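You operate a simulated robot arm through the tools that you are given. There is no shell and no other tool. Be economical: measure what you need, move in short steps, check, and stop when the job is done.

You run a simulated robot arm. Do the job below in one go: nothing can be reset, and whatever is moved stays where it is left.

Task
Stand the box from the white bay beside the green block. It goes on the side that lies toward x +0.0, y -1.0 (a direction in the base frame), with about 3 cm between them.
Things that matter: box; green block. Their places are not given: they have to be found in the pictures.

It is judged by the outcome, as a careful person would: the job done as asked, and still so three seconds after it is handed in. It fails if anything else is knocked over, pushed out of place, dropped, spilled or broken.

Robot
A 6-joint arm with a two-finger parallel gripper, fixed in place. Base frame: the origin is at the foot of the arm, x ahead of it, y to its left, z up; the work surface is at about z = 720. Lengths are in mm, angles in degrees, forces in N, time in s.
With the tool pointing down near the work surface it reaches from about 220 to 620 mm from the base axis. Its first joint turns from -66.0 to 66.0 degrees. Payload 2.7 kg.
The TCP is the grasp point between the finger pads, 23 mm short of the fingertips. In the tool frame z runs along the fingers and y along their closing line. The gripper opens to 94 mm. The fingers are 38 mm wide and 10 mm thick; the gripper's body (54 by 96 mm) begins 39 mm behind the TCP.
Orientation is that of the tool frame in the base frame, as a unit quaternion [x, y, z, w]. With the fingers straight down and closing along the base's y, the tool's x points along the base's -x, its y along +y and its z along -z.

Tools
- The arm moves only by the tool move_arm. Its arguments are lists of equal length, an entry for each row: "translation": the shift along the base's x, y, z in mm, a list of three; "rotation": the turn, a rotation vector about the base's x, y, z in degrees, a list of three; "jaw": the opening, from 0 (shut) to 1 (fully open). In form: {"translation": [[tx, ty, tz], ...], "rotation": [[rx, ry, rz], ...], "jaw": [jaw, ...]}. A call has 1 to 20 rows; each row shifts and turns the commanded pose from where the row before left it. Rows are played at 5 a second. More than 50 mm and 8.6 degrees between two rows, or a gripper value outside its range, and nothing of the call is played. Where a pose cannot be reached the arm comes as near as it can. A force on the tool above 40 N (or 10 N above the force at the start of the call, whichever is more), or a blocked arm, ends the call early, and 0.2 s more pass. The fingers move at their own pace (about 45 mm/s each) and stop on an object; they squeeze with about 36 N. The grip force told is the motor's: it shows also when the fingers shut on nothing. Time passes only in rows, and 0.2 s behind the last, so rows that do not move let the fingers close. It gives the time, the measured TCP pose, the force on the tool (base axes), the opening and the grip force at its end, in the units of the frame above (readings bear some noise).
- Cameras (640 x 400 px; columns grow to the right, rows downward): "scene" is fixed at [80.6, -436.1, 1404.7]; the picture's right is [0.72, -0.69, 0.00], its down [-0.40, -0.42, -0.82] and it looks along [0.57, 0.59, -0.58] (base axes); focal length 356 px, centre (320, 200). "wrist" rides on the gripper at [-39, 0, -44] in the tool frame; the picture's right is [0.00, -1.00, 0.00], its down [0.97, 0.00, -0.24] and it looks along [0.24, 0.00, 0.97] (tool axes); focal length 218 px, centre (320, 200).
- get_image(camera): a new picture of that camera. The clock stands still meanwhile.
- point_at(camera, pixels): for up to 12 pixels [column, row] of the newest picture of that camera ("zoom" is the newest enlarged one), the place [x, y, z] in the base frame of the surface seen there, good to about 3 mm. The clock stands still meanwhile.
- enlarge(camera, box): a new picture of the part [left, top, right, bottom] of that camera's present view, enlarged. The clock stands still meanwhile.
- finish_job(): hands the job in; it is judged then, once.

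Keep the steps short. Do not move on a guess: measure, check each grasp and each placing, and mend mistakes. In all there are 60 turns and 20 pictures (those below and enlarged ones count). Leave the gripper open and the arm clear of the work at the hand-in unless told otherwise, and finish with a single line.

The tools are called after "Emit:" as name(argument=value, ...) on one line, values as JSON. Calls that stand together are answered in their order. move_arm: Moves the arm, as the interface text tells. Its arguments: {"type":"object","properties":{"translation":{"type":"array","items":{"type":"array","items":{"type":"number"}}},"rotation":{"type":"array","items":{"type":"array","items":{"type":"number"}}},"jaw":{"type":"array","items":{"type":"number"}}},"required":["translation","rotation","jaw"]} The other tools are called the same way: get_image (camera) takes a picture; point_at (camera, pixels) gives the place of the surface under pixels of a picture; enlarge (camera, box) takes an enlarged picture of a part of a camera's view; finish_job () hands the job in.

At the start:

```text
t: 0.0
eef_pos: [356.4, 103.5, 979.4]
tool_rot: [0.0, 1.0, 0.0, 0.0]
ft_force: [0.5, 0.3, 0.1]
finger_gap: 93.9
gripper_force: 0.0
```

scene: 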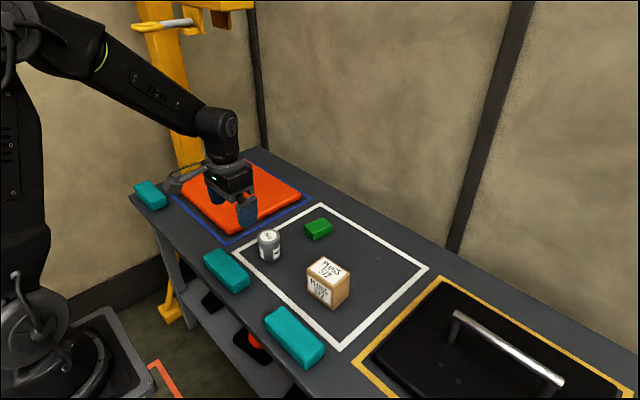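
wrist: 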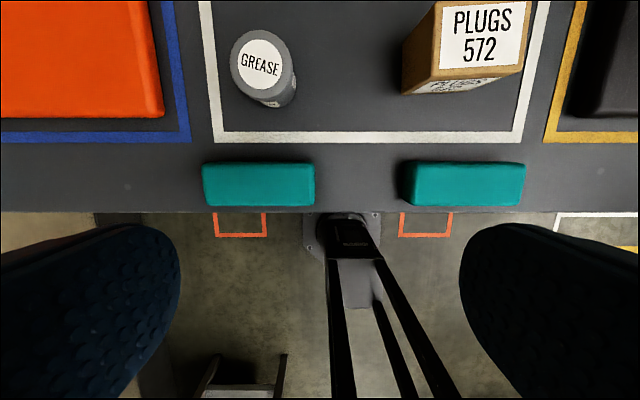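

I see the box (PLUGS 572) near scene pixel (328,283), the green block at (318,229) and a grease can at (269,245), all in the white bay. I will enlarge that region to measure it.

Emit:
enlarge(camera="scene", box=[230, 190, 390, 330])

```text
2.86 times, centred on (310, 260) of scene
```

zoom: 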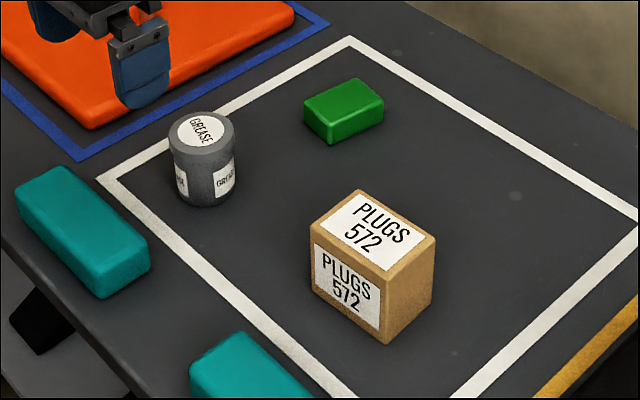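

Next I measure the corners of the box and block in the zoomed picture.

Emit:
point_at(camera="zoom", pixels=[[314, 224], [360, 193], [433, 237], [388, 269], [386, 338], [428, 300], [306, 110], [356, 82], [381, 101], [331, 124], [332, 141], [381, 117]])

Emit:
point_at(camera="zoom", pixels=[[202, 130], [190, 200], [420, 160], [340, 165], [345, 104], [372, 230], [350, 45], [105, 180], [235, 150]])

```text
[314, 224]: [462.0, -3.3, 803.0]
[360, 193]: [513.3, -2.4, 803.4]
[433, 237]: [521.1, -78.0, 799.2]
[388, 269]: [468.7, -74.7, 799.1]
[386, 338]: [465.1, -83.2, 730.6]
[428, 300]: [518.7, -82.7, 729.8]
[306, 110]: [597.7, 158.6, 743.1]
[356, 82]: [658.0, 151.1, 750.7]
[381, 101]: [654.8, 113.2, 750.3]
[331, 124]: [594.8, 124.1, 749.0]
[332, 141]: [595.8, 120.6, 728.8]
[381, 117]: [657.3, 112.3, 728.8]
```

```text
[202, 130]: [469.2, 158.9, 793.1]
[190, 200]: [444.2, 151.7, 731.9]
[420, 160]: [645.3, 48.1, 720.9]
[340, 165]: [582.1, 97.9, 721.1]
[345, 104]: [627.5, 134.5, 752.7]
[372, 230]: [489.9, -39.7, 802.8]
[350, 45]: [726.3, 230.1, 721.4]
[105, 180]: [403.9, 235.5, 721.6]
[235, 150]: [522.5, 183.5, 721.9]
```

Box spans about x 462–520, y −80 to −2, top at z 802. The block is about x 596–658, y 113–157, top at 751. I'm moving up high to look straight down for yaw and exact edges.

Emit:
move_arm(translation=[[35, -20, 0], [35, -20, 0], [35, -20, 0], [25, -15, 0], [0, 0, 0]], rotation=[[0, 0, 0], [0, 0, 0], [0, 0, 0], [0, 0, 0], [0, 0, 0]], jaw=[1, 1, 1, 1, 1])

Emit:
get_image(camera="wrist")

```text
t: 1.2
eef_pos: [488.0, 27.3, 980.4]
tool_rot: [0.0, 1.0, 0.0, 0.0]
ft_force: [1.3, -0.1, 0.0]
finger_gap: 94.1
gripper_force: 0.0
```

```text
16 pictures are left
```

wrist: 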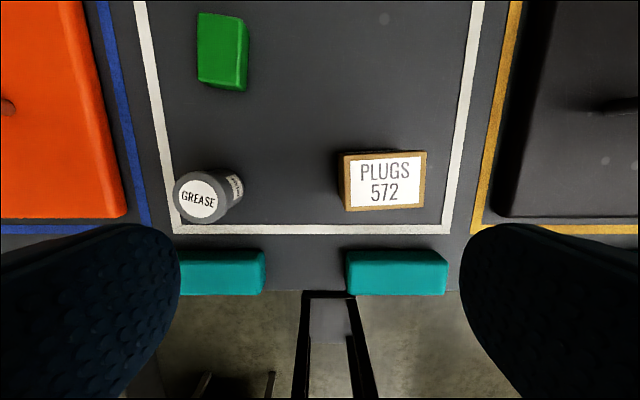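

Both are visible. I measure the top corners of the box (344,155),(427,152),(424,206),(346,211), and those of the green block.

Emit:
point_at(camera="wrist", pixels=[[346, 157], [424, 154], [422, 204], [348, 209], [385, 182], [200, 16], [241, 20], [236, 84], [200, 79], [244, 84], [220, 48], [247, 24]])

Emit:
enlarge(camera="wrist", box=[180, 0, 440, 220])

```text
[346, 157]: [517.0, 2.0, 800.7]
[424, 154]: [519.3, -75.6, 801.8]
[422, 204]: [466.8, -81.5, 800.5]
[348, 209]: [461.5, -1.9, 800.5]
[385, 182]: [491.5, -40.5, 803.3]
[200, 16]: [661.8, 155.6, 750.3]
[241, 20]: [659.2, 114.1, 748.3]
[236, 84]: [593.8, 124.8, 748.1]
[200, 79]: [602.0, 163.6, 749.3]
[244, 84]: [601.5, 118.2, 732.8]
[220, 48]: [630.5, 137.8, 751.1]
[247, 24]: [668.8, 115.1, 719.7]
```

```text
1.82 times, centred on (310, 110) of wrist
```

zoom: 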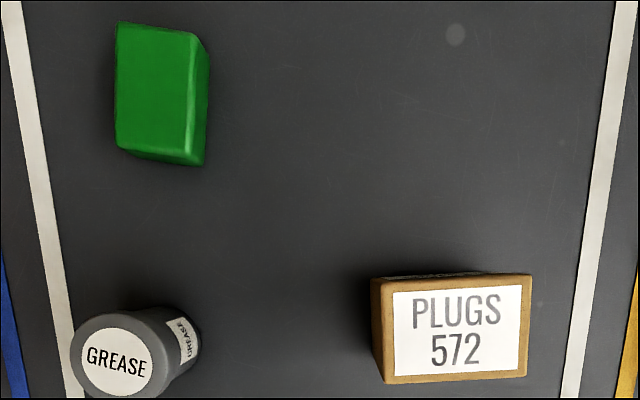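

Box centre is ≈(491,−39.5), yaw ≈+4°, about 56 × 79 mm. The block's centre is ≈(628,138), yaw ≈−8°, with its −y face at y≈113–121. I'll grip across y, 10 mm toward the base for reach, stopping first just above the box.

Emit:
move_arm(translation=[[-6, -34, 0], [0, -34, 0], [0, 0, -40], [0, 0, -40], [0, 0, -40], [0, 0, -22], [0, 0, 0], [0, 0, 0]], rotation=[[0, 0, 2], [0, 0, 2], [0, 0, 0], [0, 0, 0], [0, 0, 0], [0, 0, 0], [0, 0, 0], [0, 0, 0]], jaw=[1, 1, 1, 1, 1, 1, 1, 1])

Emit:
get_image(camera="wrist")

```text
t: 3.0
eef_pos: [481.9, -41.6, 836.2]
tool_rot: [-0.034, 0.999, 0.0, 0.0]
ft_force: [-0.1, -0.6, -0.7]
finger_gap: 94.0
gripper_force: 0.0
```

```text
14 pictures are left
```

wrist: 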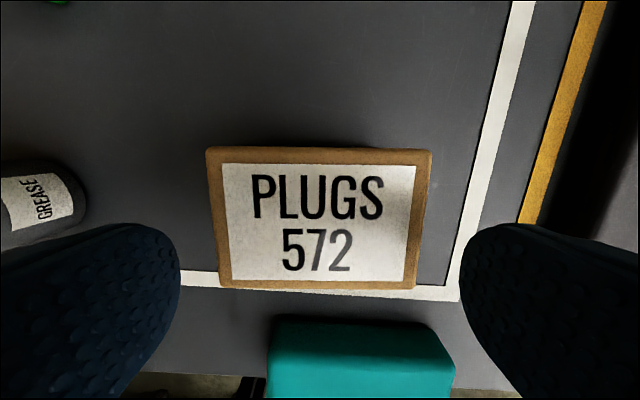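

The box is centred between the fingers (edges at columns 207 and 432) and square to them. Descending to z≈773, still open.

Emit:
move_arm(translation=[[0, 0, -25], [0, 0, -20], [0, 0, -18], [0, 0, 0]], rotation=[[0, 0, 0], [0, 0, 0], [0, 0, 0], [0, 0, 0]], jaw=[1, 1, 1, 1])

```text
t: 4.0
eef_pos: [480.8, -40.3, 773.6]
tool_rot: [-0.035, 0.999, 0.0, 0.0]
ft_force: [0.5, 0.6, 0.9]
finger_gap: 94.1
gripper_force: 0.0
```

No contact on the way down, so I close on the box.

Emit:
move_arm(translation=[[0, 0, 0], [0, 0, 0], [0, 0, 0], [0, 0, 0]], rotation=[[0, 0, 0], [0, 0, 0], [0, 0, 0], [0, 0, 0]], jaw=[0.6, 0.6, 0.6, 0.6])

```text
t: 5.0
eef_pos: [481.0, -39.8, 773.5]
tool_rot: [-0.035, 0.999, 0.0, 0.0]
ft_force: [-0.1, -0.1, 0.1]
finger_gap: 84.9
gripper_force: 36.2
```

The gripper holds at 84.9 mm with 36 N, so the box is about 85 mm long in y. Short test lift.

Emit:
move_arm(translation=[[0, 0, 10], [0, 0, 20], [0, 0, 0]], rotation=[[0, 0, 0], [0, 0, 0], [0, 0, 0]], jaw=[0.6, 0.6, 0.6])

Emit:
get_image(camera="wrist")

```text
t: 5.8
eef_pos: [480.3, -39.9, 804.0]
tool_rot: [-0.035, 0.999, -0.001, 0.0]
ft_force: [0.5, -0.7, -2.4]
finger_gap: 84.8
gripper_force: 35.4
```

```text
13 pictures are left
```

wrist: 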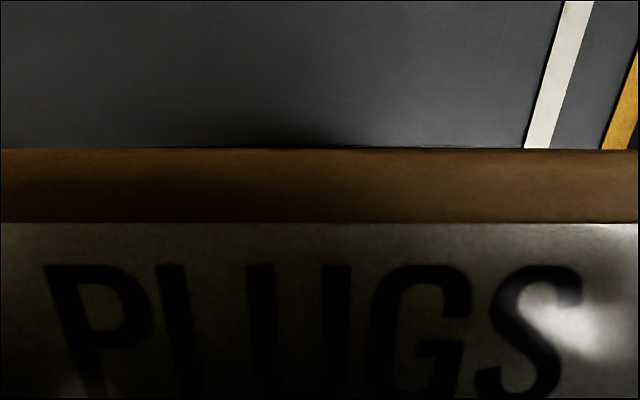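

The box is held level and weighs about 2.4 N. Lifting further and carrying it to above the target: TCP (610, 41.5), turned back square to base.

Emit:
move_arm(translation=[[0, 0, 30], [0, 0, 20], [32, 20, 0], [33, 21, 0], [33, 21, 0], [31, 20, 0], [0, 0, 0], [0, 0, 0]], rotation=[[0, 0, 0], [0, 0, 0], [0, 0, -1], [0, 0, -1], [0, 0, -1], [0, 0, -1], [0, 0, 0], [0, 0, 0]], jaw=[0.6, 0.6, 0.6, 0.6, 0.6, 0.6, 0.6, 0.6])

Emit:
enlarge(camera="scene", box=[230, 170, 390, 310])

```text
t: 7.6
eef_pos: [610.3, 43.4, 855.9]
tool_rot: [-0.001, 1.0, 0.0, -0.001]
ft_force: [0.9, 0.1, -2.0]
finger_gap: 84.6
gripper_force: 35.9
```

```text
2.86 times, centred on (310, 240) of scene
```

zoom: 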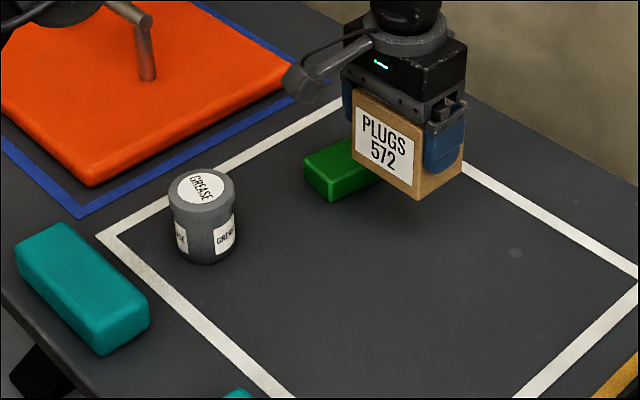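

The arm is over the target with the box held. Lowering to about 10 mm above the table, then I check the gap.

Emit:
move_arm(translation=[[0, -1, -25], [0, 0, -25], [0, 0, -20], [0, 0, 0], [0, 0, 0]], rotation=[[0, 0, 0], [0, 0, 0], [0, 0, 0], [0, 0, 0], [0, 0, 0]], jaw=[0.6, 0.6, 0.6, 0.6, 0.6])

Emit:
enlarge(camera="scene", box=[270, 180, 390, 285])

```text
t: 8.8
eef_pos: [610.3, 41.3, 785.7]
tool_rot: [-0.001, 1.0, 0.001, 0.0]
ft_force: [0.3, -0.9, -2.5]
finger_gap: 84.8
gripper_force: 36.0
```

```text
3.81 times, centred on (330, 232) of scene
```

zoom: 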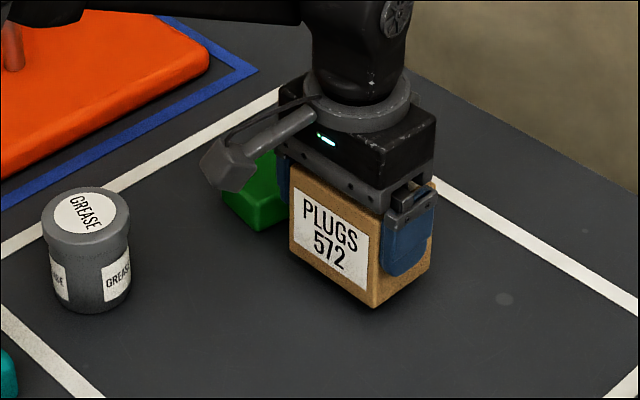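

Emit:
point_at(camera="zoom", pixels=[[293, 215], [293, 255], [373, 300], [427, 265], [258, 226], [285, 200], [340, 230], [240, 205]])

```text
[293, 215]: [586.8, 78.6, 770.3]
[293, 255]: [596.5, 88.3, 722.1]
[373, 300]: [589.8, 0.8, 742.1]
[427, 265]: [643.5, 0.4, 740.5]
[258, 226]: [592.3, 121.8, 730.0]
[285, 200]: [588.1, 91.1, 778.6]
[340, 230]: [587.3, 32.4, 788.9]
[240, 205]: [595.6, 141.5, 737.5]
```

The box spans y≈0–84 and x≈588–646. The block's near face is at y≈113–121, so the gap is about 3 cm. Now the last 12 mm, in small steps.

Emit:
move_arm(translation=[[0, 0, -6], [0, 0, -3], [0, 0, -2], [0, 0, -1], [0, 0, 0]], rotation=[[0, 0, 0], [0, 0, 0], [0, 0, 0], [0, 0, 0], [0, 0, 0]], jaw=[0.6, 0.6, 0.6, 0.6, 0.6])

```text
t: 10.0
eef_pos: [609.9, 41.6, 775.0]
tool_rot: [-0.001, 1.0, 0.0, 0.001]
ft_force: [-2.5, 0.1, 6.9]
finger_gap: 84.7
gripper_force: 35.9
```

The force changed to +6.9 N upward, so the box rests on the table. Opening the fingers.

Emit:
move_arm(translation=[[0, 0, 0], [0, 0, 0], [0, 0, 0], [0, 0, 0]], rotation=[[0, 0, 0], [0, 0, 0], [0, 0, 0], [0, 0, 0]], jaw=[1, 1, 1, 1])

```text
t: 11.0
eef_pos: [609.7, 42.2, 772.7]
tool_rot: [0.001, 1.0, 0.0, 0.0]
ft_force: [0.1, 0.1, -1.3]
finger_gap: 94.1
gripper_force: 0.1
```

Released. Rising straight up, then back and clear.

Emit:
move_arm(translation=[[0, 0, 15], [0, 0, 25], [0, 0, 35], [0, 0, 40], [0, 0, 40], [-40, 0, 20], [-45, 0, 20], [-45, 0, 0], [-45, 0, 0], [0, 0, 0]], rotation=[[0, 0, 0], [0, 0, 0], [0, 0, 0], [0, 0, 0], [0, 0, 0], [0, 0, 0], [0, 0, 0], [0, 0, 0], [0, 0, 0], [0, 0, 0]], jaw=[1, 1, 1, 1, 1, 1, 1, 1, 1, 1])

Emit:
enlarge(camera="scene", box=[270, 180, 390, 285])

```text
t: 13.2
eef_pos: [434.6, 40.9, 968.7]
tool_rot: [0.001, 1.0, -0.001, 0.0]
ft_force: [0.0, 0.6, -0.4]
finger_gap: 94.2
gripper_force: 0.0
```

```text
3.81 times, centred on (330, 232) of scene
```

zoom: 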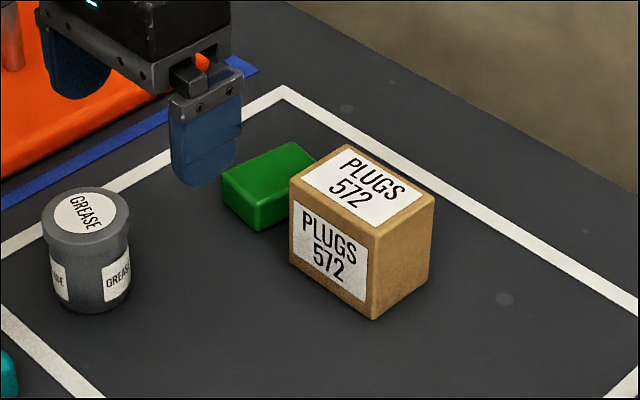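

The box stands upright. Checking the final places of its corners and the block.

Emit:
point_at(camera="zoom", pixels=[[292, 184], [347, 149], [430, 197], [376, 236], [292, 255], [375, 312], [258, 224], [258, 203], [314, 155], [290, 146]])

Emit:
get_image(camera="wrist")

```text
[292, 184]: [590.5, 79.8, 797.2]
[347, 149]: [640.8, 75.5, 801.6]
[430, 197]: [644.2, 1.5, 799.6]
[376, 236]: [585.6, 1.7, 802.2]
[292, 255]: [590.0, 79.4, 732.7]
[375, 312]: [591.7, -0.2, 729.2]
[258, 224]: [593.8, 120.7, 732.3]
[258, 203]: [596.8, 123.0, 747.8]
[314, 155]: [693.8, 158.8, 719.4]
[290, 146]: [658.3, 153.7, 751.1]
```

```text
9 pictures are left
```

wrist: 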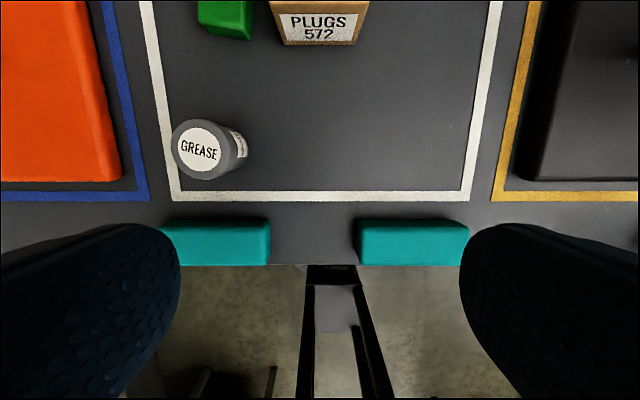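

The block has not moved and the box is upright. One look from above to confirm the gap.

Emit:
move_arm(translation=[[40, 20, 0], [40, 20, 0], [40, 10, 0], [0, 0, 0], [0, 0, 0]], rotation=[[0, 0, 0], [0, 0, 0], [0, 0, 0], [0, 0, 0], [0, 0, 0]], jaw=[1, 1, 1, 1, 1])

Emit:
enlarge(camera="wrist", box=[220, 20, 420, 145])

```text
t: 14.4
eef_pos: [554.9, 90.8, 966.5]
tool_rot: [0.0, 1.0, 0.001, 0.0]
ft_force: [0.3, 0.1, 0.2]
finger_gap: 94.0
gripper_force: 0.0
```

```text
3.20 times, centred on (320, 82) of wrist
```

zoom: 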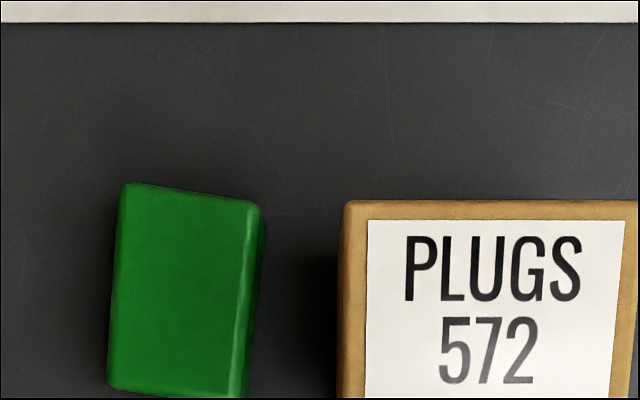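

Emit:
point_at(camera="zoom", pixels=[[262, 225], [260, 260], [256, 300], [248, 380], [341, 230], [340, 260], [339, 300], [339, 380], [347, 260], [347, 340]])

```text
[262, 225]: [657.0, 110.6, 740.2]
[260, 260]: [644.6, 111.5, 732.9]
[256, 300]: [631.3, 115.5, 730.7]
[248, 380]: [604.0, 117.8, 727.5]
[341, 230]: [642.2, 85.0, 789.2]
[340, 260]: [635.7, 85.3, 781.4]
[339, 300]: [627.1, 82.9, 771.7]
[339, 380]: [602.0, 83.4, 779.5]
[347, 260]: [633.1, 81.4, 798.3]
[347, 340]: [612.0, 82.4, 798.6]
```

The gap runs from about 27 to 34 mm (mean ≈3 cm), as wanted. I draw the arm back clear.

Emit:
move_arm(translation=[[-45, 0, 5], [-45, 0, 5], [-45, 0, 0], [-45, 0, 0], [0, 0, 0]], rotation=[[0, 0, 0], [0, 0, 0], [0, 0, 0], [0, 0, 0], [0, 0, 0]], jaw=[1, 1, 1, 1, 1])

```text
t: 15.6
eef_pos: [372.5, 90.9, 977.7]
tool_rot: [0.0, 1.0, 0.0, 0.0]
ft_force: [-0.6, 0.3, 0.0]
finger_gap: 94.0
gripper_force: 0.1
```

The arm is clear and the gripper open, so I hand the job in.

Emit:
finish_job()

```text
The job is handed in.
```

The box stands upright on the −y side of the green block with a gap of about 3 cm (27–34 mm, because the block sits slightly turned), nothing else was disturbed, and the arm is clear with the gripper open.
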